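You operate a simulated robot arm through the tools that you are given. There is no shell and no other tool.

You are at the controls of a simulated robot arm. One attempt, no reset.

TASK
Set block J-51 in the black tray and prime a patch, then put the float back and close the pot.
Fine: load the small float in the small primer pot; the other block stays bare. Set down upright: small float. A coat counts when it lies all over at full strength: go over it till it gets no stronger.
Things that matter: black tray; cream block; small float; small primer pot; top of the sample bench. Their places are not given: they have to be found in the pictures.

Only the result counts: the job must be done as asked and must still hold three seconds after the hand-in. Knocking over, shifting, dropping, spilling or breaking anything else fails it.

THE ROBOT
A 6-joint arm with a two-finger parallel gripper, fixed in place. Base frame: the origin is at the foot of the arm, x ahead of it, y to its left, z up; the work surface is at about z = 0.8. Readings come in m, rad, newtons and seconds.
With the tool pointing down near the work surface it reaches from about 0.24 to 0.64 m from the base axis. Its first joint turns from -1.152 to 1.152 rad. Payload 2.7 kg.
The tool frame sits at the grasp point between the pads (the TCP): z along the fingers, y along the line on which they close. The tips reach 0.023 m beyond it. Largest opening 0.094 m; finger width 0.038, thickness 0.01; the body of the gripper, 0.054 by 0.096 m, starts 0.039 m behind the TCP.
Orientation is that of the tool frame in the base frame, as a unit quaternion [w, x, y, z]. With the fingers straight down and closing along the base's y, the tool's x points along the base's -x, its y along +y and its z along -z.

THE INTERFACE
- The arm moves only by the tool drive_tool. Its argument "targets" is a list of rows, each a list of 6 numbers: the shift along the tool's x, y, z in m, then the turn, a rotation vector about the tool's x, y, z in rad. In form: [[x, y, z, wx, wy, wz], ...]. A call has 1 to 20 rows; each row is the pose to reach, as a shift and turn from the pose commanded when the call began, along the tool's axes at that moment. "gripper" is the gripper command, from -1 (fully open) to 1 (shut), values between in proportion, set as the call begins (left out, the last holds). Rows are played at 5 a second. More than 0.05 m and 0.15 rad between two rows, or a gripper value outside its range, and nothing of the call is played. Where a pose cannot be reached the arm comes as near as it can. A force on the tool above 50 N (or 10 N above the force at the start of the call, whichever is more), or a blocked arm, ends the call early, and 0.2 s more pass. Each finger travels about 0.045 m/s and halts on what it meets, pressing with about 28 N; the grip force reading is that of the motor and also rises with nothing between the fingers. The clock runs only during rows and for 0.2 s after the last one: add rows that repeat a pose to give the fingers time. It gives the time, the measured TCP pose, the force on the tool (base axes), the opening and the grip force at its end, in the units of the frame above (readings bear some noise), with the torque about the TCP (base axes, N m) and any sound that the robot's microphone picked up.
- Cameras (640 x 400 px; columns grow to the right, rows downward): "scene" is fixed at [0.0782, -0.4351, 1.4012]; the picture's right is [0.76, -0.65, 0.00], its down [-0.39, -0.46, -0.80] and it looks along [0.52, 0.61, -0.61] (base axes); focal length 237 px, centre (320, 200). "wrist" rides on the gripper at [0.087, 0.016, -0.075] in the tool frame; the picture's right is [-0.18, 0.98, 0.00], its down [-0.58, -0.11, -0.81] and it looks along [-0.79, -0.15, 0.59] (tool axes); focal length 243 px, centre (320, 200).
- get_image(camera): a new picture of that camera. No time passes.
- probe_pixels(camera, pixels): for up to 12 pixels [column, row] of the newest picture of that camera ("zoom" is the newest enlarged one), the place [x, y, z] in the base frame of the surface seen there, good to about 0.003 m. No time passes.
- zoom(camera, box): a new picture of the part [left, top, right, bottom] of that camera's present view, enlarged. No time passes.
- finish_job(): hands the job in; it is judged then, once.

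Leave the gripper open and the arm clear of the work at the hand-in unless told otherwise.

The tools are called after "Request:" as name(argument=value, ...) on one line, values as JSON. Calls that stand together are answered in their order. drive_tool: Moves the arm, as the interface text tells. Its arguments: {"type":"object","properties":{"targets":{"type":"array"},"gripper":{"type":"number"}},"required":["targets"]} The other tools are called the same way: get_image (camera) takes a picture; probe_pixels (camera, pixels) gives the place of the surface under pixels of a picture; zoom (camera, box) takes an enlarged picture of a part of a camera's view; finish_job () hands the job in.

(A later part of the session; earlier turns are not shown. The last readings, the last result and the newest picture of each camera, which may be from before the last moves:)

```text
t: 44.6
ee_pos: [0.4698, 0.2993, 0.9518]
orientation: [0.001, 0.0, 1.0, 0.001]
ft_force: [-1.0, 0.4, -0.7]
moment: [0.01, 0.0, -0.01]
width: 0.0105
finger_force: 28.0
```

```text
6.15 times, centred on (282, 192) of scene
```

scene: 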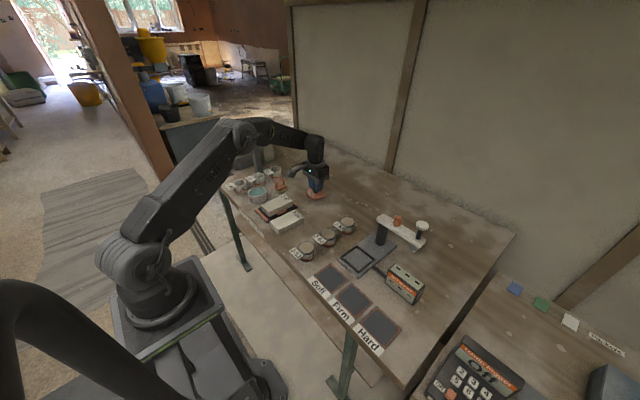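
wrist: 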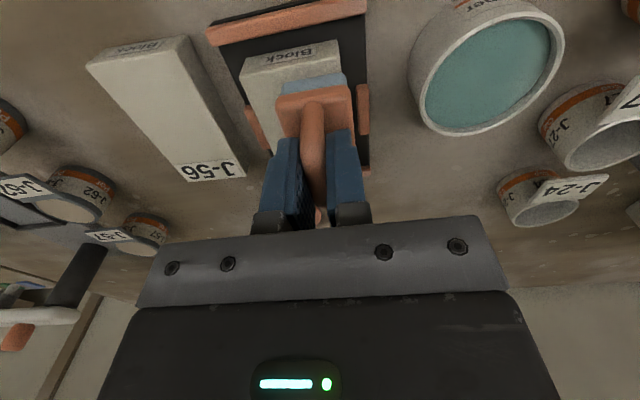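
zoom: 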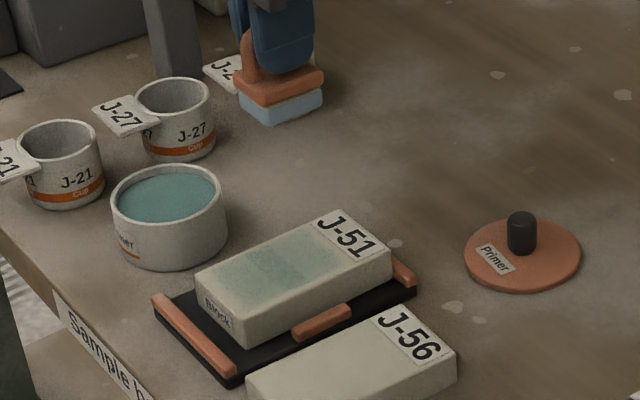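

The block now spans x≈0.370–0.476 and the stain so far is light. I'll return to the near end of the high-y lane and touch down with about half the previous pressure.

Request:
drive_tool(targets=[[0.027, -0.02, 0, 0, 0, 0], [0.054, -0.04, 0, 0, 0, 0], [0.0798, -0.0588, 0, 0, 0, 0], [0.0798, -0.0588, 0.03, 0, 0, 0], [0.0798, -0.0588, 0.052, 0, 0, 0], [0.0798, -0.0588, 0.058, 0, 0, 0], [0.0798, -0.0588, 0.059, 0, 0, 0], [0.0798, -0.0588, 0.059, 0, 0, 0]])

```text
t: 46.4
ee_pos: [0.3891, 0.2417, 0.8916]
orientation: [0.0, 0.0, 1.0, 0.002]
ft_force: [-0.3, 0.0, 0.1]
moment: [0.0, 0.01, 0.02]
width: 0.0106
finger_force: 28.3
```

Very light contact. I'll press 0.7 mm more and stroke the high-y lane forward to x≈0.45, shift to the middle lane and stroke back.

Request:
drive_tool(targets=[[0, 0, 0.0007, 0, 0, 0], [-0.012, 0, 0.0007, 0, 0, 0], [-0.024, 0, 0.0007, 0, 0, 0], [-0.036, 0, 0.0007, 0, 0, 0], [-0.048, 0, 0.0007, 0, 0, 0], [-0.06, 0, 0.0007, 0, 0, 0], [-0.06, -0.008, 0.0007, 0, 0, 0], [-0.06, -0.015, 0.0007, 0, 0, 0], [-0.048, -0.015, 0.0007, 0, 0, 0], [-0.036, -0.015, 0.0007, 0, 0, 0], [-0.024, -0.015, 0.0007, 0, 0, 0], [-0.012, -0.015, 0.0007, 0, 0, 0], [0, -0.015, 0.0007, 0, 0, 0]])

Request:
zoom(camera="scene", box=[255, 175, 311, 215])

```text
t: 49.2
ee_pos: [0.3891, 0.2271, 0.8926]
orientation: [0.001, 0.001, 1.0, 0.001]
ft_force: [-0.7, 0.2, -0.6]
moment: [0.01, -0.01, -0.01]
width: 0.0106
finger_force: 27.8
```

```text
10.00 times, centred on (283, 195) of scene
```

zoom: 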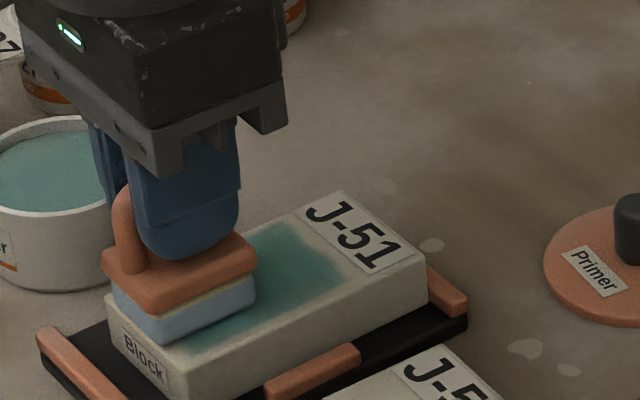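

The coat got stronger and the label doesn't take paint. I'll lift away to view the coat pattern.

Request:
drive_tool(targets=[[0, 0, -0.012, 0, 0, 0], [0, 0.03, -0.04, 0, 0, 0], [0, 0.07, -0.05, 0, 0, 0], [0, 0.1, -0.05, 0, 0, 0], [0, 0.1, -0.05, 0, 0, 0]])

Request:
zoom(camera="scene", box=[260, 185, 308, 215])

Request:
zoom(camera="scene", box=[240, 150, 288, 200])

```text
t: 50.4
ee_pos: [0.3914, 0.3257, 0.9432]
orientation: [0.001, 0.001, 1.0, 0.001]
ft_force: [-0.8, -0.1, 0.1]
moment: [-0.03, 0.03, 0.01]
width: 0.0106
finger_force: 27.9
```

```text
13.33 times, centred on (284, 200) of scene
```

zoom: 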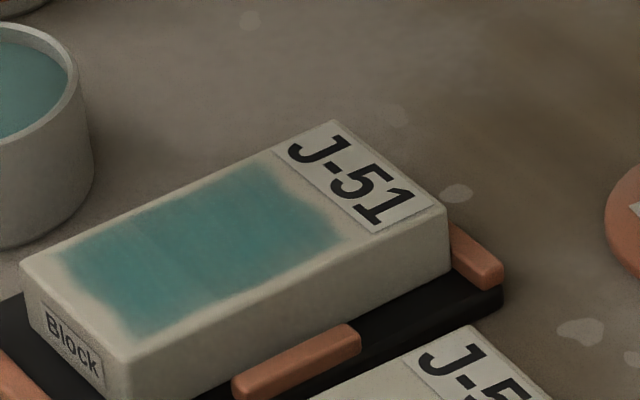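

```text
8.00 times, centred on (264, 175) of scene
```

zoom: 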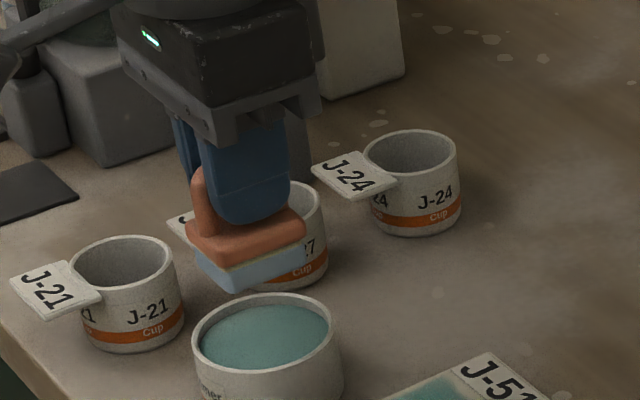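

The patch is now a clear teal rectangle; its low-y side and far corner look a bit weaker. I'll reload in the pot, which is right beside the tool.

Request:
drive_tool(targets=[[-0.007, 0.0115, 0, 0, 0, 0], [-0.007, 0.0115, 0.025, 0, 0, 0], [-0.007, 0.0115, 0.042, 0, 0, 0], [-0.007, 0.0115, 0.048, 0, 0, 0], [-0.007, 0.0115, 0.0495, 0, 0, 0], [-0.007, 0.0115, 0.0495, 0, 0, 0]])

Request:
zoom(camera="scene", box=[244, 165, 284, 205])

```text
t: 51.8
ee_pos: [0.3973, 0.3382, 0.8927]
orientation: [-0.001, 0.001, 1.0, 0.001]
ft_force: [-0.4, 0.6, -1.5]
moment: [-0.01, 0.02, 0.0]
width: 0.0106
finger_force: 28.0
```

```text
10.00 times, centred on (264, 185) of scene
```

zoom: 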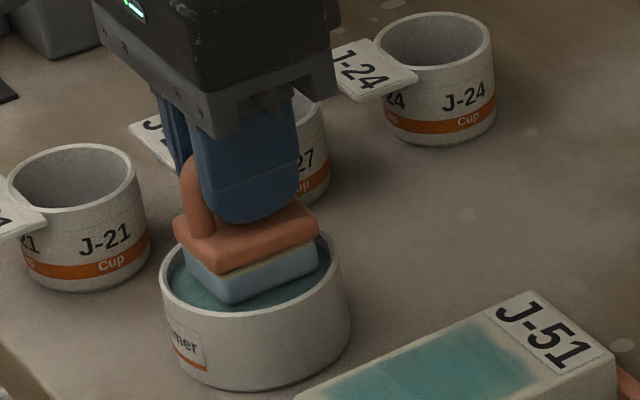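

Not touching yet. I'll lower 1 mm at a time.

Request:
drive_tool(targets=[[0, 0, 0.0007, 0, 0, 0], [0, 0, 0.0015, 0, 0, 0], [0, 0, 0.0015, 0, 0, 0]])

```text
t: 52.6
ee_pos: [0.3976, 0.3375, 0.8923]
orientation: [0.0, 0.001, 1.0, 0.001]
ft_force: [0.5, 0.5, -0.3]
moment: [0.0, -0.01, -0.02]
width: 0.0106
finger_force: 28.3
```

Request:
drive_tool(targets=[[0, 0, 0.0007, 0, 0, 0], [0, 0, 0.0015, 0, 0, 0], [0, 0, 0.0015, 0, 0, 0]])

```text
t: 53.4
ee_pos: [0.3956, 0.3387, 0.8916]
orientation: [0.001, 0.001, 1.0, 0.002]
ft_force: [0.7, -1.0, 3.4]
moment: [-0.08, -0.19, -0.02]
width: 0.0107
finger_force: 28.3
```

Contact at about 4.5 N. I'll hold a second to reload and then lift.

Request:
drive_tool(targets=[[0, 0, 0.0004, 0, 0, 0], [0, 0, 0.0004, 0, 0, 0], [0, 0, 0.0004, 0, 0, 0], [0, 0, 0.0004, 0, 0, 0], [0, 0, -0.01, 0, 0, 0], [0, 0, -0.025, 0, 0, 0], [0, 0, -0.04, 0, 0, 0], [0, 0, -0.04, 0, 0, 0]])

Request:
zoom(camera="scene", box=[244, 160, 284, 200])

Request:
zoom(camera="scene", box=[260, 185, 308, 215])

```text
t: 55.2
ee_pos: [0.3957, 0.3387, 0.9296]
orientation: [0.0, 0.001, 1.0, 0.001]
ft_force: [0.3, -1.2, -0.3]
moment: [-0.02, -0.04, 0.0]
width: 0.011
finger_force: 27.8
```

```text
10.00 times, centred on (264, 180) of scene
```

zoom: 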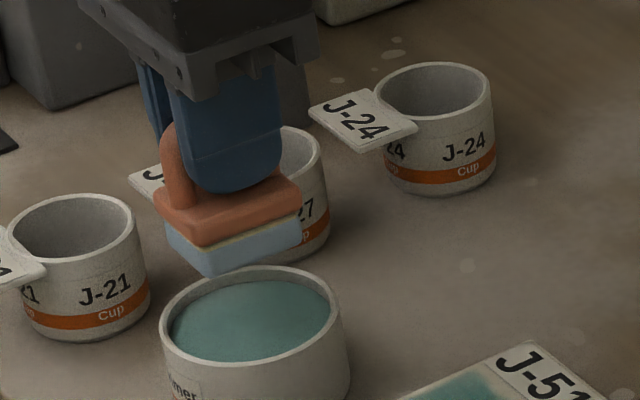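

```text
13.33 times, centred on (284, 200) of scene
```

zoom: 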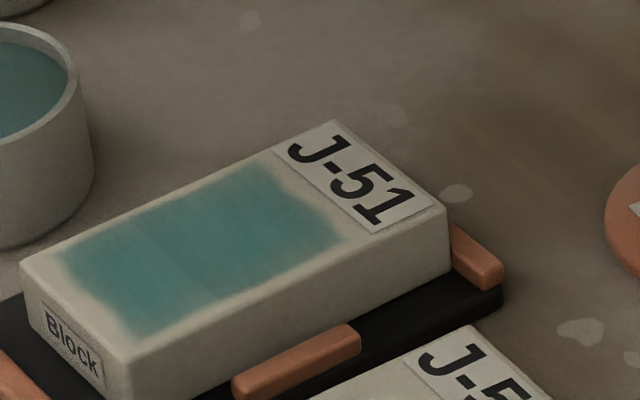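

Reloaded. I'll now go to the low-y lane at the block's near end and touch down gently.

Request:
drive_tool(targets=[[0.002, -0.03, 0, 0, 0, 0], [0.004, -0.065, 0, 0, 0, 0], [0.006, -0.1, 0, 0, 0, 0], [0.007, -0.1265, 0, 0, 0, 0], [0.007, -0.1265, 0.02, 0, 0, 0], [0.007, -0.1265, 0.033, 0, 0, 0], [0.007, -0.1265, 0.038, 0, 0, 0], [0.007, -0.1265, 0.038, 0, 0, 0]])

```text
t: 57.0
ee_pos: [0.3892, 0.211, 0.8909]
orientation: [0.001, 0.001, 1.0, 0.0]
ft_force: [-2.7, -1.8, 5.3]
moment: [-0.06, 0.03, -0.04]
width: 0.0106
finger_force: 28.6
```

Contact at about 6 N. I'll run a raster: low lane forward, middle lane back, high lane forward.

Request:
drive_tool(targets=[[-0.012, 0, 0, 0, 0, 0], [-0.024, 0, 0, 0, 0, 0], [-0.036, 0, 0, 0, 0, 0], [-0.048, 0, 0, 0, 0, 0], [-0.048, 0.008, 0, 0, 0, 0], [-0.048, 0.015, 0, 0, 0, 0], [-0.036, 0.015, 0, 0, 0, 0], [-0.024, 0.015, 0, 0, 0, 0], [-0.012, 0.015, 0, 0, 0, 0], [0, 0.015, 0, 0, 0, 0], [0, 0.023, 0, 0, 0, 0], [0, 0.03, 0, 0, 0, 0], [-0.012, 0.03, 0, 0, 0, 0], [-0.024, 0.03, 0, 0, 0, 0], [-0.036, 0.03, 0, 0, 0, 0], [-0.048, 0.03, 0, 0, 0, 0]])

Request:
zoom(camera="scene", box=[255, 175, 311, 215])

```text
t: 60.4
ee_pos: [0.4369, 0.2427, 0.8911]
orientation: [0.0, 0.001, 1.0, 0.001]
ft_force: [-5.9, 1.5, 12.6]
moment: [-0.02, 0.03, 0.01]
width: 0.0104
finger_force: 28.2
```

```text
10.00 times, centred on (283, 195) of scene
```

zoom: 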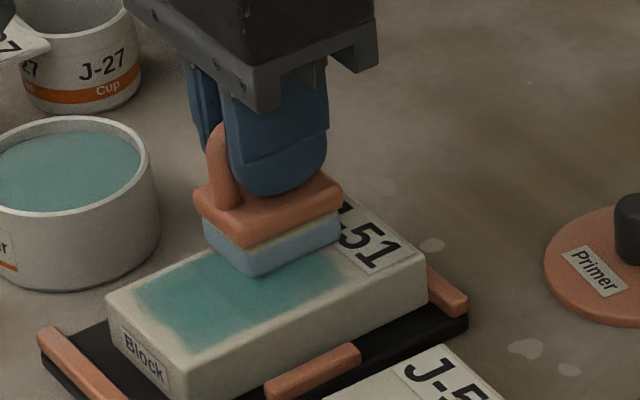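

I'll lift and compare the coat with the earlier picture.

Request:
drive_tool(targets=[[0, 0, -0.012, 0, 0, 0], [0, 0.03, -0.04, 0, 0, 0], [0, 0.07, -0.05, 0, 0, 0], [0.02, 0.095, -0.05, 0, 0, 0], [0.04, 0.095, -0.05, 0, 0, 0], [0.04, 0.095, -0.05, 0, 0, 0]])

Request:
zoom(camera="scene", box=[260, 185, 308, 215])

Request:
zoom(camera="scene", box=[240, 150, 288, 200])

Request:
get_image(camera="wrist")

```text
t: 61.8
ee_pos: [0.4006, 0.3367, 0.94]
orientation: [0.0, 0.001, 1.0, 0.0]
ft_force: [-0.4, -0.1, -0.1]
moment: [0.0, -0.02, 0.03]
width: 0.011
finger_force: 27.9
```

```text
13.33 times, centred on (284, 200) of scene
```

zoom: 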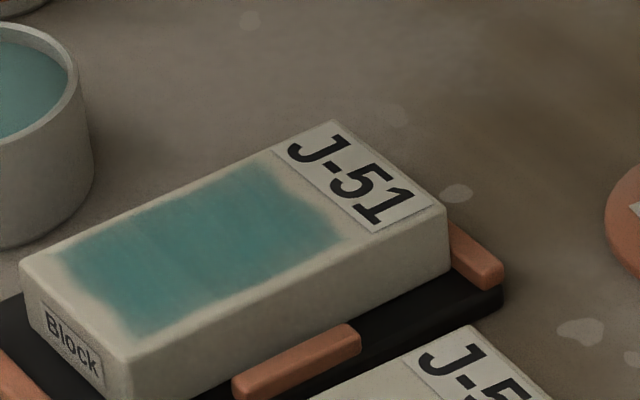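

```text
8.00 times, centred on (264, 175) of scene
```

zoom: 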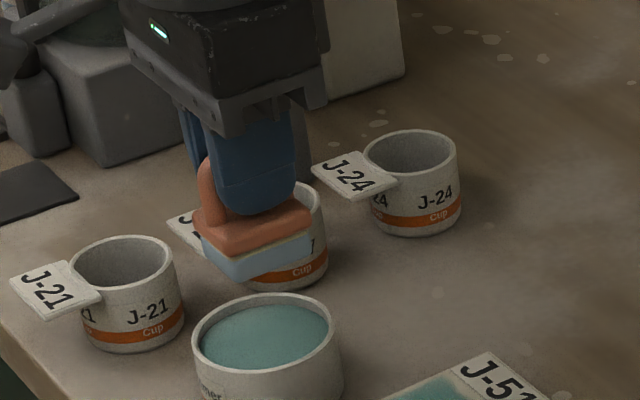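

```text
taken
```

wrist: 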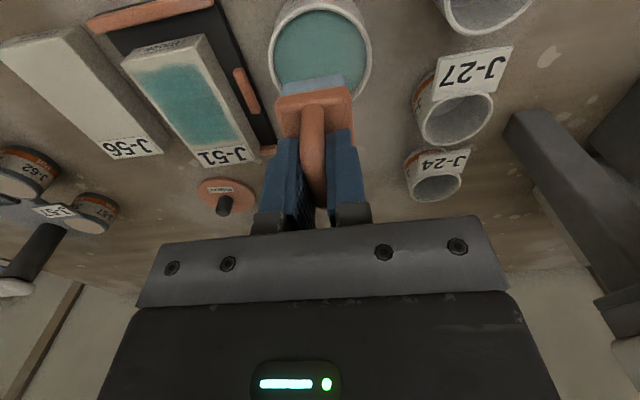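

Request:
zoom(camera="wrist", box=[100, 20, 280, 180])

Request:
zoom(camera="scene", box=[262, 190, 294, 210])

```text
2.50 times, centred on (190, 100) of wrist
```

zoom: 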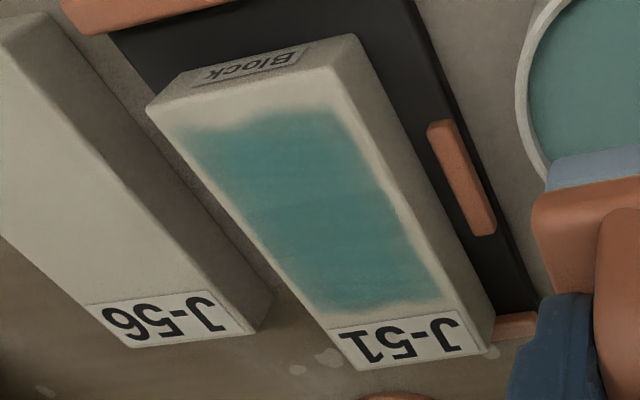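

```text
16.00 times, centred on (278, 200) of scene
```

zoom: 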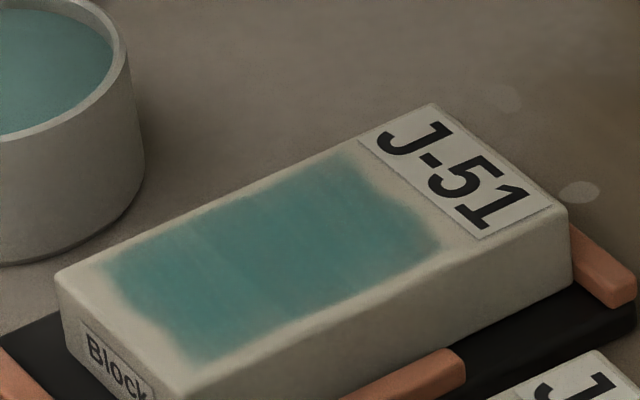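

The patch is nearly uniform; the near third may be slightly lighter. I'll reload and do another full set of passes, then compare.

Request:
drive_tool(targets=[[0.001, 0.0015, 0.01, 0, 0, 0], [0.001, 0.0015, 0.03, 0, 0, 0], [0.001, 0.0015, 0.045, 0, 0, 0], [0.001, 0.0015, 0.05, 0, 0, 0], [0.001, 0.0015, 0.0515, 0, 0, 0], [0.001, 0.0015, 0.0515, 0, 0, 0]])

```text
t: 63.2
ee_pos: [0.3978, 0.3385, 0.8908]
orientation: [-0.001, 0.001, 1.0, 0.001]
ft_force: [-0.2, 1.3, -0.9]
moment: [-0.03, 0.0, 0.01]
width: 0.0105
finger_force: 28.0
```

Request:
drive_tool(targets=[[0, 0, 0.0008, 0, 0, 0], [0, 0, 0.0014, 0, 0, 0], [0, 0, 0.0014, 0, 0, 0]])

```text
t: 64.0
ee_pos: [0.3973, 0.3399, 0.8891]
orientation: [0.003, 0.0, 1.0, 0.001]
ft_force: [-6.1, -1.5, 18.2]
moment: [-0.11, -0.01, -0.02]
width: 0.0105
finger_force: 27.7
```

Firm contact and loaded. I'll lift and return to the block's high-y lane at the near end.

Request:
drive_tool(targets=[[0, 0, -0.001, 0, 0, 0], [0, 0, -0.001, 0, 0, 0], [0, 0, -0.012, 0, 0, 0], [0, 0, -0.028, 0, 0, 0], [0, 0, -0.041, 0, 0, 0], [0.003, -0.035, -0.041, 0, 0, 0], [0.006, -0.07, -0.041, 0, 0, 0], [0.009, -0.0965, -0.041, 0, 0, 0], [0.009, -0.0965, -0.02, 0, 0, 0], [0.009, -0.0965, -0.006, 0, 0, 0], [0.009, -0.0965, -0.0025, 0, 0, 0], [0.009, -0.0965, -0.0025, 0, 0, 0]])

```text
t: 66.6
ee_pos: [0.3872, 0.2428, 0.8913]
orientation: [0.0, 0.001, 1.0, 0.001]
ft_force: [-0.7, 0.1, 2.1]
moment: [0.01, -0.02, 0.01]
width: 0.0107
finger_force: 28.3
```

Light contact (~3 N). I'll run a slower raster: high lane forward, middle back, low forward.

Request:
drive_tool(targets=[[-0.01, 0, 0.0003, 0, 0, 0], [-0.02, 0, 0.0003, 0, 0, 0], [-0.03, 0, 0.0003, 0, 0, 0], [-0.04, 0, 0.0003, 0, 0, 0], [-0.05, 0, 0.0003, 0, 0, 0], [-0.05, -0.008, 0.0003, 0, 0, 0], [-0.05, -0.015, 0.0003, 0, 0, 0], [-0.04, -0.015, 0.0003, 0, 0, 0], [-0.03, -0.015, 0.0003, 0, 0, 0], [-0.02, -0.015, 0.0003, 0, 0, 0], [-0.01, -0.015, 0.0003, 0, 0, 0], [0, -0.015, 0.0003, 0, 0, 0], [0, -0.023, 0.0003, 0, 0, 0], [0, -0.03, 0.0003, 0, 0, 0], [-0.01, -0.03, 0.0003, 0, 0, 0], [-0.02, -0.03, 0.0003, 0, 0, 0], [-0.03, -0.03, 0.0003, 0, 0, 0], [-0.04, -0.03, 0.0003, 0, 0, 0], [-0.05, -0.03, 0.0003, 0, 0, 0]])

```text
t: 70.6
ee_pos: [0.4365, 0.2126, 0.8896]
orientation: [0.0, 0.001, 1.0, 0.001]
ft_force: [-6.1, 0.2, 12.5]
moment: [-0.01, 0.02, -0.03]
width: 0.0106
finger_force: 27.7
```

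Now I'll run the same lanes back (low back, middle forward, high back), then lift off and compare.

Request:
drive_tool(targets=[[0.012, 0, 0, 0, 0, 0], [0.024, 0, 0, 0, 0, 0], [0.036, 0, 0, 0, 0, 0], [0.05, 0, 0, 0, 0, 0], [0.05, 0.008, 0, 0, 0, 0], [0.05, 0.015, 0, 0, 0, 0], [0.038, 0.015, 0, 0, 0, 0], [0.026, 0.015, 0, 0, 0, 0], [0.014, 0.015, 0, 0, 0, 0], [0, 0.015, 0, 0, 0, 0], [0, 0.023, 0, 0, 0, 0], [0, 0.03, 0, 0, 0, 0], [0.012, 0.03, 0, 0, 0, 0], [0.024, 0.03, 0, 0, 0, 0], [0.036, 0.03, 0, 0, 0, 0], [0.05, 0.03, 0, 0, 0, 0]])

Request:
drive_tool(targets=[[0, 0, -0.012, 0, 0, 0], [0, 0.03, -0.04, 0, 0, 0], [0, 0.07, -0.05, 0, 0, 0], [-0.009, 0.095, -0.05, 0, 0, 0], [-0.009, 0.095, -0.05, 0, 0, 0]])

Request:
zoom(camera="scene", box=[262, 190, 294, 210])

Request:
zoom(camera="wrist", box=[100, 20, 280, 180])

```text
t: 74.0
ee_pos: [0.3873, 0.2436, 0.891]
orientation: [0.0, 0.001, 1.0, 0.001]
ft_force: [-0.1, -0.3, -1.2]
moment: [-0.01, -0.01, 0.02]
width: 0.0107
finger_force: 27.4
```

```text
t: 75.2
ee_pos: [0.3938, 0.3408, 0.9388]
orientation: [0.0, 0.001, 1.0, 0.001]
ft_force: [-0.4, 0.0, -0.4]
moment: [0.03, 0.0, -0.03]
width: 0.0105
finger_force: 27.3
```

```text
16.00 times, centred on (278, 200) of scene
```

zoom: 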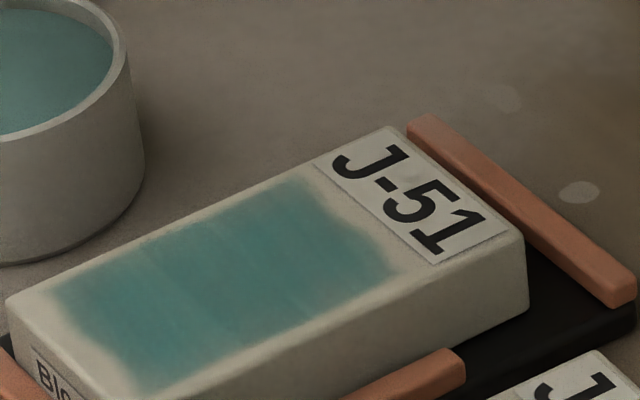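

```text
2.50 times, centred on (190, 100) of wrist
```

zoom: 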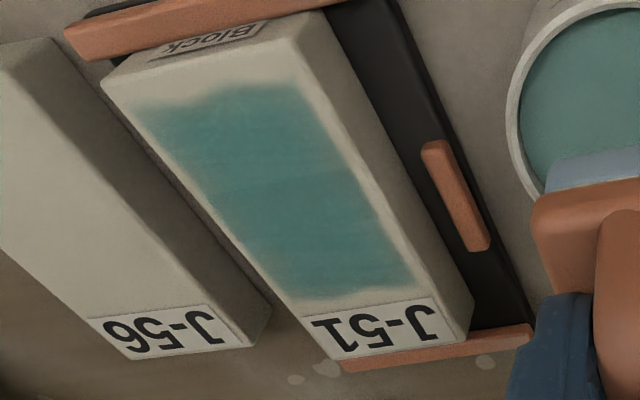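

The block slid to the near rail during the return strokes. I'll check that it still sits flat inside the tray and compare the coat strength.

Request:
zoom(camera="scene", box=[250, 180, 306, 225])

Request:
zoom(camera="wrist", box=[0, 0, 320, 200])

```text
8.89 times, centred on (278, 202) of scene
```

zoom: 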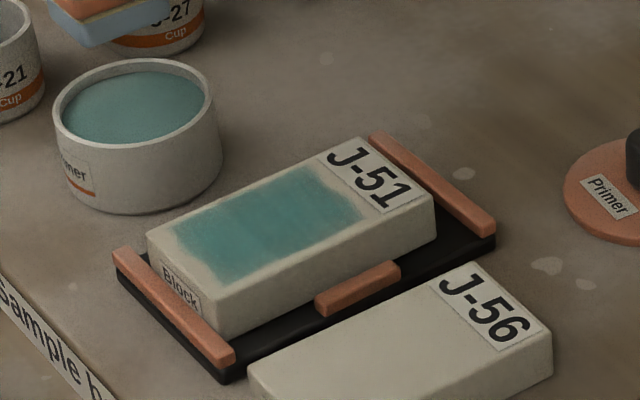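

```text
2.00 times, centred on (160, 100) of wrist
```

zoom: 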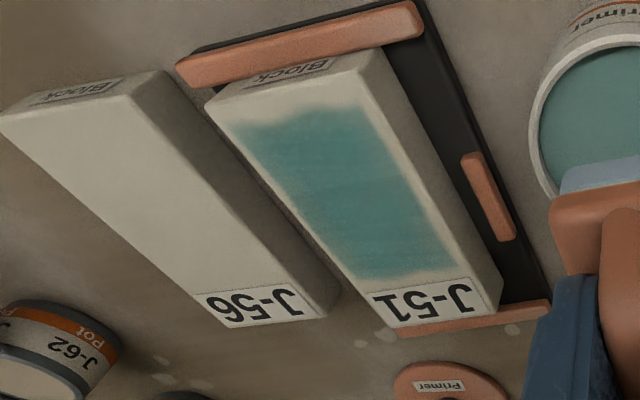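

The block sits flat in the tray against the near rail and the coat looks even. To be sure it's at full strength, I'll reload once more and do another round. First I'll probe the block's current corners.

Request:
zoom(camera="scene", box=[250, 180, 306, 225])

Request:
probe_pixels(camera="zoom", pixels=[[150, 236], [215, 308], [432, 202], [365, 140], [175, 235], [215, 278], [300, 170], [358, 215], [320, 158], [383, 213], [265, 225], [432, 235]])

Request:
drive_tool(targets=[[-0.001, -0.002, 0.01, 0, 0, 0], [-0.001, -0.002, 0.03, 0, 0, 0], [-0.001, -0.002, 0.045, 0, 0, 0], [-0.001, -0.002, 0.0495, 0, 0, 0], [-0.001, -0.002, 0.0495, 0, 0, 0]])

```text
8.89 times, centred on (278, 202) of scene
```

zoom: 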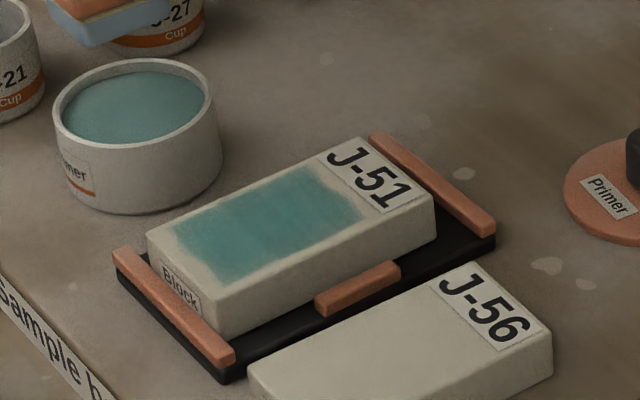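

```text
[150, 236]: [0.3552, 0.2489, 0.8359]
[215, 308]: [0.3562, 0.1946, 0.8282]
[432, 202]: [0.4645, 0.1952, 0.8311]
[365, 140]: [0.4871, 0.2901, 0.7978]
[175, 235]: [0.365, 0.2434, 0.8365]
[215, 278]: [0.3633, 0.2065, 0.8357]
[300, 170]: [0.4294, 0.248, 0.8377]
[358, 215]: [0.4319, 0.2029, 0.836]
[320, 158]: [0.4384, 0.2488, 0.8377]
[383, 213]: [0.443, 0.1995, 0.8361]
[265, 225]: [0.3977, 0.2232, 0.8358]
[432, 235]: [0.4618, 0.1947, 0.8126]
```

```text
t: 76.4
ee_pos: [0.3973, 0.3355, 0.8916]
orientation: [-0.001, 0.001, 1.0, 0.001]
ft_force: [0.2, 1.1, -0.3]
moment: [0.0, -0.01, 0.01]
width: 0.0105
finger_force: 28.4
```

Block top is now x≈0.356–0.466, with the patch at x≈0.363–0.432 and y≈0.202–0.249. I'll finish the dip gently.

Request:
drive_tool(targets=[[0, 0.002, 0.0006, 0, 0, 0], [0, 0.002, 0.0012, 0, 0, 0], [0, 0.002, 0.0018, 0, 0, 0], [0, 0.002, 0.0018, 0, 0, 0]])

```text
t: 77.4
ee_pos: [0.3966, 0.3375, 0.8904]
orientation: [0.0, 0.001, 1.0, 0.0]
ft_force: [-0.4, 0.1, -0.3]
moment: [0.01, -0.01, -0.02]
width: 0.0108
finger_force: 27.8
```

Request:
drive_tool(targets=[[0, 0, 0.0005, 0, 0, 0], [0, 0, 0.001, 0, 0, 0], [0, 0, 0.001, 0, 0, 0]])

```text
t: 78.2
ee_pos: [0.3977, 0.3372, 0.8895]
orientation: [0.001, 0.0, 1.0, 0.001]
ft_force: [1.4, -1.2, 3.5]
moment: [-0.08, -0.15, -0.04]
width: 0.0106
finger_force: 27.8
```

Loaded. I'll lift, move to the low-y lane at the block's near end and touch down.

Request:
drive_tool(targets=[[0, 0, 0, 0, 0, 0], [0, 0, 0, 0, 0, 0], [0, 0, -0.012, 0, 0, 0], [0, 0, -0.028, 0, 0, 0], [0, 0, -0.041, 0, 0, 0], [0.005, -0.035, -0.041, 0, 0, 0], [0.01, -0.07, -0.041, 0, 0, 0], [0.015, -0.105, -0.041, 0, 0, 0], [0.018, -0.126, -0.041, 0, 0, 0], [0.018, -0.126, -0.02, 0, 0, 0], [0.018, -0.126, -0.006, 0, 0, 0], [0.018, -0.126, -0.002, 0, 0, 0], [0.018, -0.126, -0.002, 0, 0, 0]])

```text
t: 81.0
ee_pos: [0.3797, 0.2124, 0.89]
orientation: [0.0, 0.001, 1.0, 0.0]
ft_force: [-2.3, 0.1, 3.2]
moment: [-0.05, 0.03, 0.01]
width: 0.0107
finger_force: 28.2
```

Contact ~4 N. I'll run the raster over all three lanes.

Request:
drive_tool(targets=[[-0.012, 0, 0.0003, 0, 0, 0], [-0.024, 0, 0.0003, 0, 0, 0], [-0.036, 0, 0.0003, 0, 0, 0], [-0.036, 0.008, 0.0003, 0, 0, 0], [-0.036, 0.015, 0.0003, 0, 0, 0], [-0.024, 0.015, 0.0003, 0, 0, 0], [-0.012, 0.015, 0.0003, 0, 0, 0], [0, 0.015, 0.0003, 0, 0, 0], [0, 0.023, 0.0003, 0, 0, 0], [0, 0.03, 0.0003, 0, 0, 0], [-0.012, 0.03, 0.0003, 0, 0, 0], [-0.024, 0.03, 0.0003, 0, 0, 0], [-0.036, 0.03, 0.0003, 0, 0, 0]])

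Request:
drive_tool(targets=[[0, 0, -0.012, 0, 0, 0], [0, 0.03, -0.04, 0, 0, 0], [0, 0.07, -0.05, 0, 0, 0], [0.018, 0.096, -0.05, 0, 0, 0], [0.018, 0.096, -0.05, 0, 0, 0]])

Request:
zoom(camera="scene", box=[250, 180, 306, 225])

Request:
zoom(camera="wrist", box=[100, 20, 280, 180])

Request:
zoom(camera="scene", box=[262, 190, 294, 210])

```text
t: 83.8
ee_pos: [0.4164, 0.2404, 0.89]
orientation: [0.0, 0.001, 1.0, 0.001]
ft_force: [-1.1, 0.3, 3.5]
moment: [0.01, 0.01, 0.03]
width: 0.0109
finger_force: 28.0
```

```text
t: 85.0
ee_pos: [0.3972, 0.3382, 0.9426]
orientation: [0.0, 0.001, 1.0, 0.001]
ft_force: [0.3, -0.2, -1.1]
moment: [0.03, 0.0, -0.03]
width: 0.0106
finger_force: 27.6
```

```text
8.89 times, centred on (278, 202) of scene
```

zoom: 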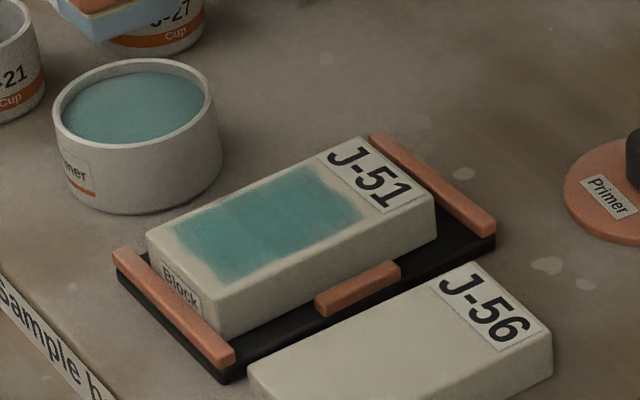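

```text
2.50 times, centred on (190, 100) of wrist
```

zoom: 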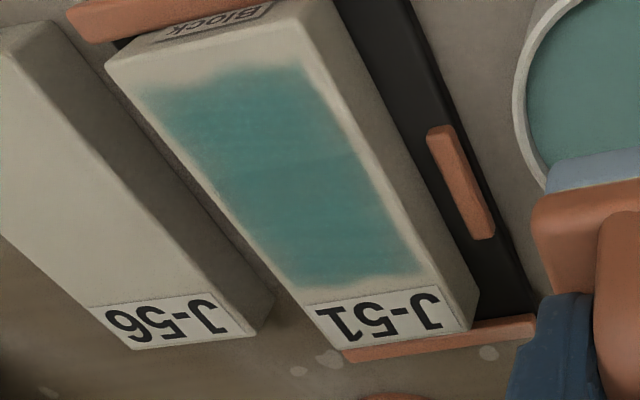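

```text
16.00 times, centred on (278, 200) of scene
```

zoom: 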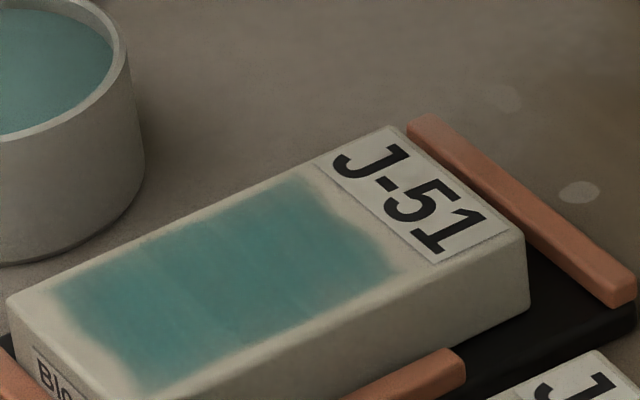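

The coat looks the same as after the previous round. I'll zoom tight on the patch to compare the near, middle and far parts for any remaining difference.

Request:
zoom(camera="scene", box=[263, 197, 287, 212])

Request:
zoom(camera="wrist", box=[150, 35, 230, 140])

```text
16.00 times, centred on (275, 204) of scene
```

zoom: 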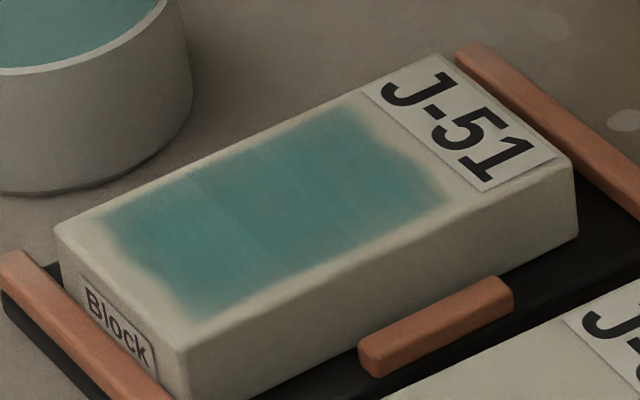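

```text
3.81 times, centred on (190, 88) of wrist
```

zoom: 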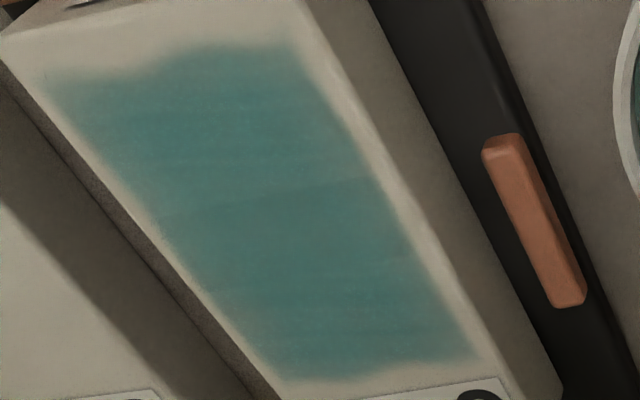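

Only a very faint step remains between the near and far parts, unchanged between rounds. To settle whether it's texture, I'll reload once more and dwell on the near part.

Request:
drive_tool(targets=[[0, 0.001, 0.01, 0, 0, 0], [0, 0.001, 0.03, 0, 0, 0], [0, 0.001, 0.045, 0, 0, 0], [0, 0.001, 0.05, 0, 0, 0], [0, 0.001, 0.0515, 0, 0, 0], [0, 0.001, 0.0515, 0, 0, 0]])

```text
t: 86.4
ee_pos: [0.3987, 0.3384, 0.8907]
orientation: [0.001, 0.001, 1.0, 0.001]
ft_force: [-0.1, 0.8, -1.0]
moment: [0.02, -0.01, 0.01]
width: 0.0107
finger_force: 28.0
```

Request:
drive_tool(targets=[[0, 0, 0.0006, 0, 0, 0], [0, 0, 0.0011, 0, 0, 0], [0, 0, 0.0011, 0, 0, 0]])

```text
t: 87.2
ee_pos: [0.3984, 0.3394, 0.8893]
orientation: [0.001, 0.001, 1.0, 0.002]
ft_force: [0.7, -2.3, 5.2]
moment: [-0.09, -0.19, -0.04]
width: 0.0106
finger_force: 28.6
```

Loaded. I'll go to the near part of the patch, press and dwell there in two lanes.

Request:
drive_tool(targets=[[0, 0, 0, 0, 0, 0], [0, 0, -0.012, 0, 0, 0], [0, 0, -0.028, 0, 0, 0], [0, 0, -0.041, 0, 0, 0], [0.005, -0.03, -0.041, 0, 0, 0], [0.011, -0.065, -0.041, 0, 0, 0], [0.017, -0.1, -0.041, 0, 0, 0], [0.018, -0.098, -0.041, 0, 0, 0], [0.018, -0.098, -0.02, 0, 0, 0], [0.018, -0.098, -0.006, 0, 0, 0], [0.018, -0.098, -0.002, 0, 0, 0], [0.018, -0.098, -0.002, 0, 0, 0]])

```text
t: 89.8
ee_pos: [0.3793, 0.2409, 0.8908]
orientation: [0.001, 0.001, 1.0, 0.001]
ft_force: [-3.0, -0.2, 10.5]
moment: [-0.07, -0.08, -0.03]
width: 0.0106
finger_force: 27.9
```

Good contact. I'll sweep in y across the near part, then the middle and far parts.

Request:
drive_tool(targets=[[0, 0, -0.0003, 0, 0, 0], [0, 0, -0.0003, 0, 0, 0], [0, -0.01, -0.0003, 0, 0, 0], [0, -0.02, -0.0003, 0, 0, 0], [0, -0.029, -0.0003, 0, 0, 0], [0, -0.029, -0.0003, 0, 0, 0], [-0.01, -0.029, -0.0003, 0, 0, 0], [-0.018, -0.029, -0.0003, 0, 0, 0], [-0.018, -0.02, -0.0003, 0, 0, 0], [-0.018, -0.01, -0.0003, 0, 0, 0], [-0.018, 0, -0.0003, 0, 0, 0], [-0.027, 0, -0.0003, 0, 0, 0], [-0.036, 0, -0.0003, 0, 0, 0], [-0.036, -0.01, -0.0003, 0, 0, 0], [-0.036, -0.02, -0.0003, 0, 0, 0], [-0.036, -0.029, -0.0003, 0, 0, 0], [-0.036, -0.02, -0.0003, 0, 0, 0], [-0.036, -0.01, -0.0003, 0, 0, 0]])

Request:
drive_tool(targets=[[0, 0, -0.012, 0, 0, 0], [0, 0.03, -0.04, 0, 0, 0], [0, 0.07, -0.05, 0, 0, 0], [0.018, 0.106, -0.05, 0, 0, 0], [0.018, 0.106, -0.05, 0, 0, 0]])

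Request:
zoom(camera="scene", box=[263, 197, 287, 212])

Request:
zoom(camera="wrist", box=[100, 20, 280, 180])

```text
t: 93.6
ee_pos: [0.4153, 0.2307, 0.8905]
orientation: [0.0, 0.001, 1.0, 0.001]
ft_force: [-0.3, 0.2, -0.6]
moment: [-0.01, 0.01, 0.02]
width: 0.0107
finger_force: 27.9
```

```text
t: 94.8
ee_pos: [0.3966, 0.3371, 0.9399]
orientation: [0.0, 0.001, 1.0, 0.002]
ft_force: [0.2, -0.1, -0.9]
moment: [0.04, 0.0, -0.01]
width: 0.0107
finger_force: 28.3
```

```text
16.00 times, centred on (275, 204) of scene
```

zoom: 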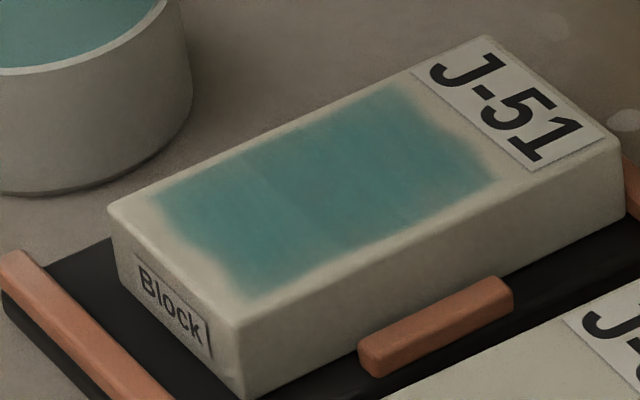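

```text
2.50 times, centred on (190, 100) of wrist
```

zoom: 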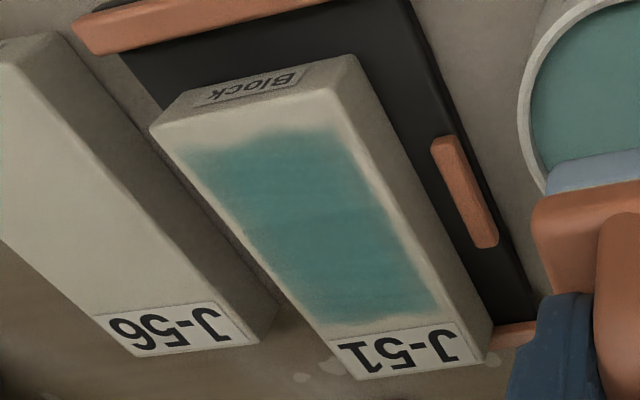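

The coat hasn't gotten stronger: same colour and outline as the last two rounds. I'll check that the block still lies flat within the tray rails after sliding.

Request:
zoom(camera="scene", box=[250, 180, 306, 225])

Request:
probe_pixels(camera="zoom", pixels=[[178, 220], [240, 278], [460, 185], [395, 130], [247, 300], [462, 215], [455, 190], [300, 190], [350, 300], [480, 235], [120, 260], [220, 350]])

```text
8.89 times, centred on (278, 202) of scene
```

zoom: 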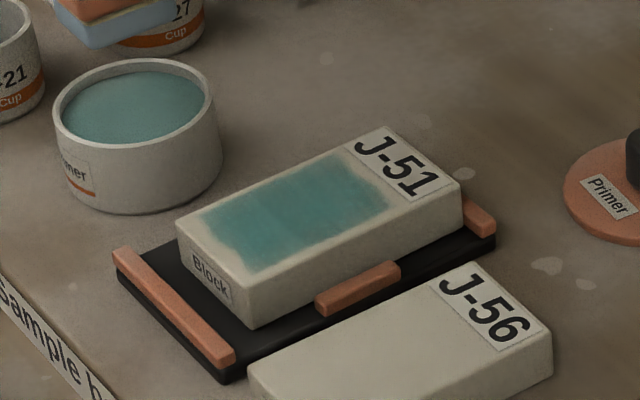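

```text
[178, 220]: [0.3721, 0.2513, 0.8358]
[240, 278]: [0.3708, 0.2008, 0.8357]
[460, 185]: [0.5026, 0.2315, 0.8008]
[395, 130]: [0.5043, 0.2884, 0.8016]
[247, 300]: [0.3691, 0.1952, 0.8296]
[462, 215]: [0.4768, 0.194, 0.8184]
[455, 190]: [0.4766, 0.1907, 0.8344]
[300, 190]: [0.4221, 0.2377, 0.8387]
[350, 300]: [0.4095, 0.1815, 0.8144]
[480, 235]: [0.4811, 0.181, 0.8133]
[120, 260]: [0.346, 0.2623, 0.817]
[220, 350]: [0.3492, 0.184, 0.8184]
```

The block lies flat between the rails and the coat is at its plateau. Now I'll return the float to its original spot (0.500, 0.323), rotating back to its original yaw, and descend to just above the bench.

Request:
drive_tool(targets=[[-0.035, -0.004, 0, 0, 0, 0.02], [-0.07, -0.008, 0, 0, 0, 0.04], [-0.1025, -0.0125, 0, 0, 0, 0.06], [-0.1025, -0.0125, 0.03, 0, 0, 0.06], [-0.1025, -0.0125, 0.06, 0, 0, 0.06], [-0.1025, -0.0125, 0.078, 0, 0, 0.06], [-0.1025, -0.0125, 0.078, 0, 0, 0.06]])

Request:
zoom(camera="scene", box=[250, 155, 314, 205])

```text
t: 96.4
ee_pos: [0.5002, 0.3242, 0.8628]
orientation: [0.0, 0.03, 1.0, 0.001]
ft_force: [-0.4, 1.3, -0.7]
moment: [-0.02, 0.0, 0.01]
width: 0.0107
finger_force: 27.8
```

```text
8.00 times, centred on (282, 180) of scene
```

zoom: 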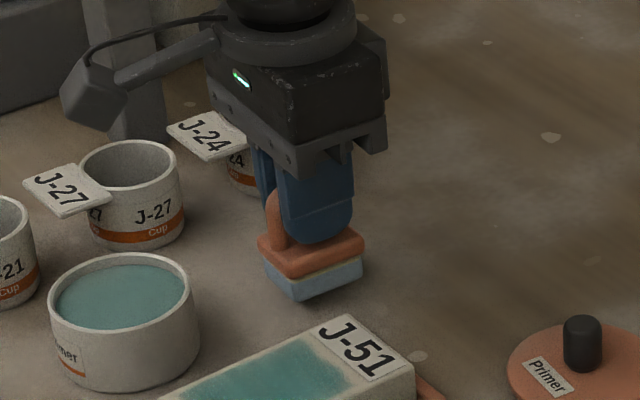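

The float is at its home position, just above the bench. I'll lower in small steps until contact.

Request:
drive_tool(targets=[[0, 0, 0.002, 0, 0, 0], [0, 0, 0.004, 0, 0, 0], [0, 0, 0.005, 0, 0, 0]])

```text
t: 97.2
ee_pos: [0.5002, 0.3238, 0.8589]
orientation: [0.0, 0.03, 1.0, 0.001]
ft_force: [0.2, 0.2, -0.7]
moment: [-0.01, 0.03, 0.0]
width: 0.0109
finger_force: 27.8
```

Request:
drive_tool(targets=[[0, 0, 0.001, 0, 0, 0], [0, 0, 0.002, 0, 0, 0], [0, 0, 0.002, 0, 0, 0]])

```text
t: 98.0
ee_pos: [0.5009, 0.324, 0.8556]
orientation: [0.0, 0.031, 1.0, 0.001]
ft_force: [0.1, -0.2, -1.3]
moment: [0.01, -0.04, -0.02]
width: 0.0106
finger_force: 28.0
```

Request:
drive_tool(targets=[[0, 0, 0.0007, 0, 0, 0], [0, 0, 0.0014, 0, 0, 0], [0, 0, 0.0014, 0, 0, 0]])

```text
t: 98.8
ee_pos: [0.5002, 0.3248, 0.855]
orientation: [0.001, 0.031, 1.0, 0.002]
ft_force: [-1.8, -1.1, 8.9]
moment: [-0.09, -0.13, -0.04]
width: 0.0108
finger_force: 28.3
```

The float is on the bench (about 10 N). I'll ease up 0.7 mm and open the fingers.

Request:
drive_tool(targets=[[0, 0, -0.0007, 0, 0, 0], [0, 0, -0.0007, 0, 0, 0]])

Request:
drive_tool(targets=[[0, 0, 0, 0, 0, 0], [0, 0, 0, 0, 0, 0], [0, 0, 0, 0, 0, 0], [0, 0, 0, 0, 0, 0]], gripper=0.15)

Request:
zoom(camera="scene", box=[250, 155, 314, 205])

```text
t: 99.4
ee_pos: [0.5014, 0.324, 0.8555]
orientation: [0.001, 0.03, 1.0, 0.001]
ft_force: [1.2, 0.7, 6.0]
moment: [0.0, -0.16, 0.0]
width: 0.0107
finger_force: 28.3
```

```text
t: 100.4
ee_pos: [0.5014, 0.3237, 0.8552]
orientation: [0.0, 0.03, 1.0, 0.0]
ft_force: [0.0, 0.0, -0.2]
moment: [-0.01, 0.02, 0.01]
width: 0.0401
finger_force: 0.0
```

```text
8.00 times, centred on (282, 180) of scene
```

zoom: 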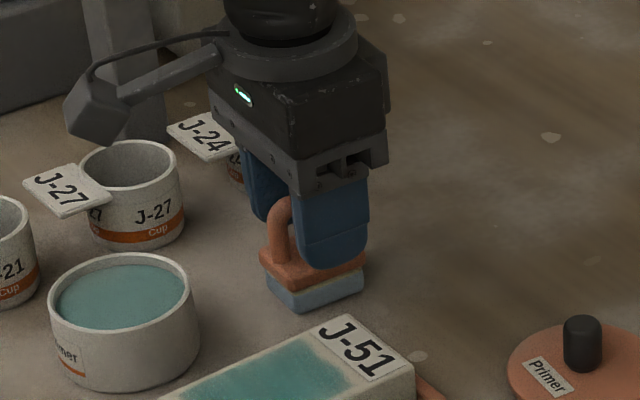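

The float stands upright and is released. I'll raise straight up 8 cm, then move toward the lid at (0.5655, 0.169), turning the yaw back to 0.

Request:
drive_tool(targets=[[0, 0, -0.02, 0, 0, 0], [0, 0, -0.05, 0, 0, 0], [0, 0, -0.08, 0, 0, -0.03], [0, 0, -0.085, 0, 0, -0.06], [0, 0, -0.085, 0, 0, -0.06]])

Request:
get_image(camera="scene")

Request:
zoom(camera="scene", box=[250, 155, 346, 215])

```text
t: 101.6
ee_pos: [0.5001, 0.3227, 0.9378]
orientation: [0.001, 0.0, 1.0, 0.001]
ft_force: [-0.4, -0.2, -1.0]
moment: [-0.01, -0.04, -0.01]
width: 0.0401
finger_force: 0.1
```

```text
taken
```

scene: 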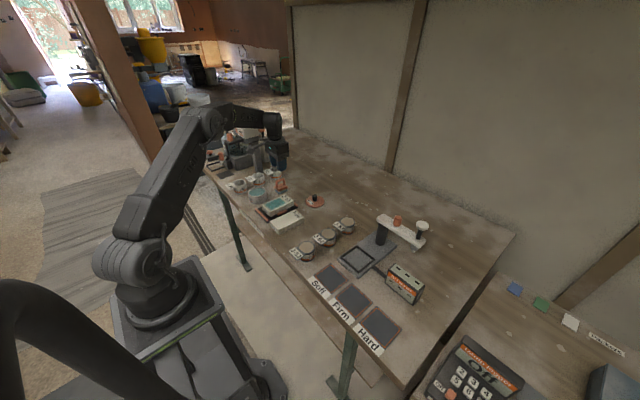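

```text
6.67 times, centred on (298, 185) of scene
```

zoom: 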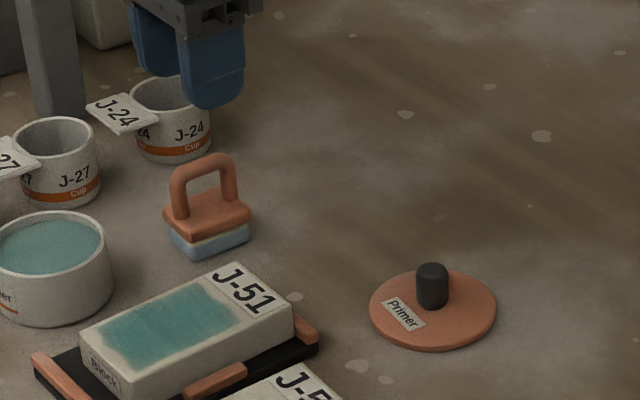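

The float stands upright at home. I'll move over the lid's knob at (0.5655, 0.169) and descend partway.

Request:
drive_tool(targets=[[-0.016, -0.038, 0, 0, 0, 0], [-0.032, -0.077, 0, 0, 0, 0], [-0.048, -0.115, 0, 0, 0, 0], [-0.065, -0.154, 0, 0, 0, 0], [-0.065, -0.154, 0.03, 0, 0, 0], [-0.065, -0.154, 0.055, 0, 0, 0], [-0.065, -0.154, 0.055, 0, 0, 0]])

Request:
get_image(camera="wrist")

Request:
zoom(camera="scene", box=[290, 165, 354, 215])

```text
t: 103.2
ee_pos: [0.5661, 0.1687, 0.8814]
orientation: [0.0, 0.001, 1.0, 0.001]
ft_force: [-0.1, -0.5, -0.4]
moment: [0.02, 0.02, 0.01]
width: 0.0397
finger_force: 0.0
```

```text
taken
```

wrist: 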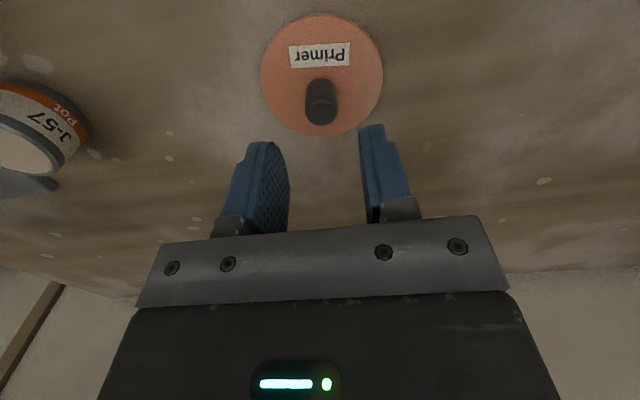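

```text
8.00 times, centred on (322, 190) of scene
```

zoom: 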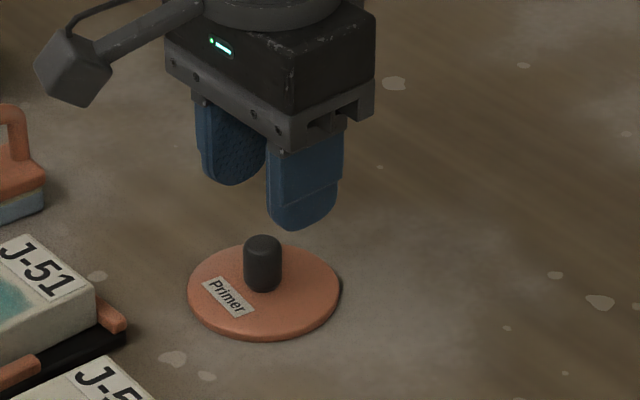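

I'll confirm the knob's position in the wrist view before descending.

Request:
probe_pixels(camera="wrist", pixels=[[321, 113], [310, 112], [333, 110], [321, 120], [264, 75], [380, 72], [322, 15], [321, 90]])

Request:
drive_tool(targets=[[0, 0, 0.015, 0, 0, 0], [0, 0, 0.028, 0, 0, 0], [0, 0, 0.036, 0, 0, 0], [0, 0, 0.036, 0, 0, 0]])

```text
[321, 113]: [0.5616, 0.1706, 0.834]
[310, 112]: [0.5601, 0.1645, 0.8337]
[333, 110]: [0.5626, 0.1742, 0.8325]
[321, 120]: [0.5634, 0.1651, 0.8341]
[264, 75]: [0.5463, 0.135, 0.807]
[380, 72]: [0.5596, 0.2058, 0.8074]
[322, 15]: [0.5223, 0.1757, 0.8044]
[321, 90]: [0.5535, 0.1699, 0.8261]
```

```text
t: 104.2
ee_pos: [0.5659, 0.1677, 0.8485]
orientation: [0.0, 0.001, 1.0, 0.001]
ft_force: [-0.7, -0.2, 0.0]
moment: [0.02, -0.01, 0.02]
width: 0.0399
finger_force: 0.0
```

The knob is centred. I'll lower another 8 mm and grip it.

Request:
drive_tool(targets=[[0, 0, 0.004, 0, 0, 0], [0, 0, 0.007, 0, 0, 0], [0, 0, 0.007, 0, 0, 0]])

```text
t: 105.0
ee_pos: [0.5647, 0.1694, 0.8412]
orientation: [0.001, 0.0, 1.0, 0.001]
ft_force: [-0.3, -0.1, 0.7]
moment: [-0.02, 0.0, 0.03]
width: 0.0402
finger_force: 0.1
```

Request:
drive_tool(targets=[[0, 0, 0, 0, 0, 0], [0, 0, 0, 0, 0, 0], [0, 0, 0, 0, 0, 0], [0, 0, 0, 0, 0, 0]], gripper=1)

Request:
drive_tool(targets=[[0, 0, -0.005, 0, 0, 0], [0, 0, -0.03, 0, 0, 0], [0, 0, -0.06, 0, 0, 0], [0, 0, -0.095, 0, 0, 0], [0, 0, -0.095, 0, 0, 0]])

Request:
zoom(camera="scene", box=[250, 145, 346, 205])

```text
t: 106.0
ee_pos: [0.5641, 0.1697, 0.8419]
orientation: [-0.001, 0.001, 1.0, 0.001]
ft_force: [-0.7, 0.7, -0.5]
moment: [0.0, -0.02, 0.02]
width: 0.0183
finger_force: 27.3
```

```text
t: 107.2
ee_pos: [0.5648, 0.1694, 0.9361]
orientation: [0.0, 0.002, 1.0, 0.001]
ft_force: [-1.0, -0.1, -0.5]
moment: [-0.01, -0.02, 0.0]
width: 0.0187
finger_force: 28.0
```

```text
6.67 times, centred on (298, 175) of scene
```

zoom: 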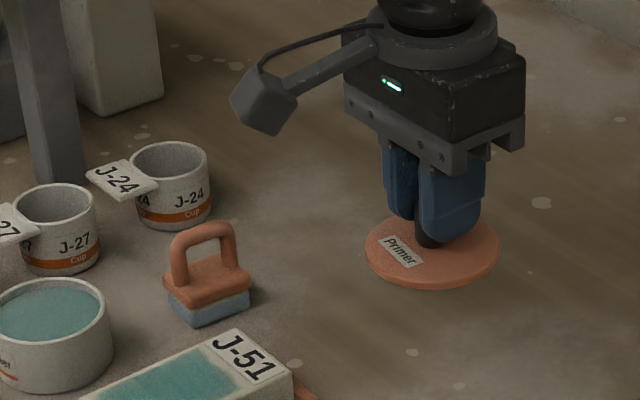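

The lid is lifted. Before carrying it back, I'll re-measure the pot's rim, as it may have shifted slightly while dipping.

Request:
zoom(camera="scene", box=[246, 178, 278, 208])

```text
13.33 times, centred on (262, 193) of scene
```

zoom: 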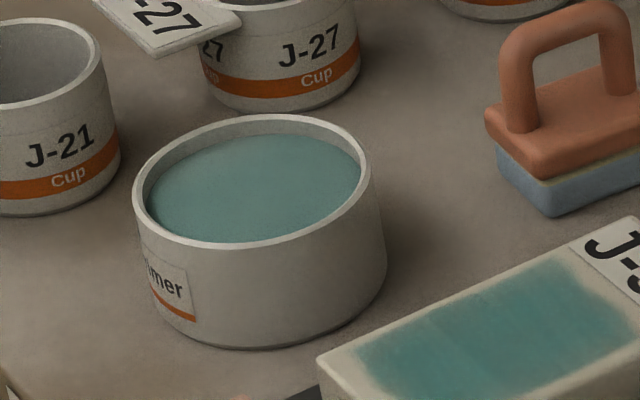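

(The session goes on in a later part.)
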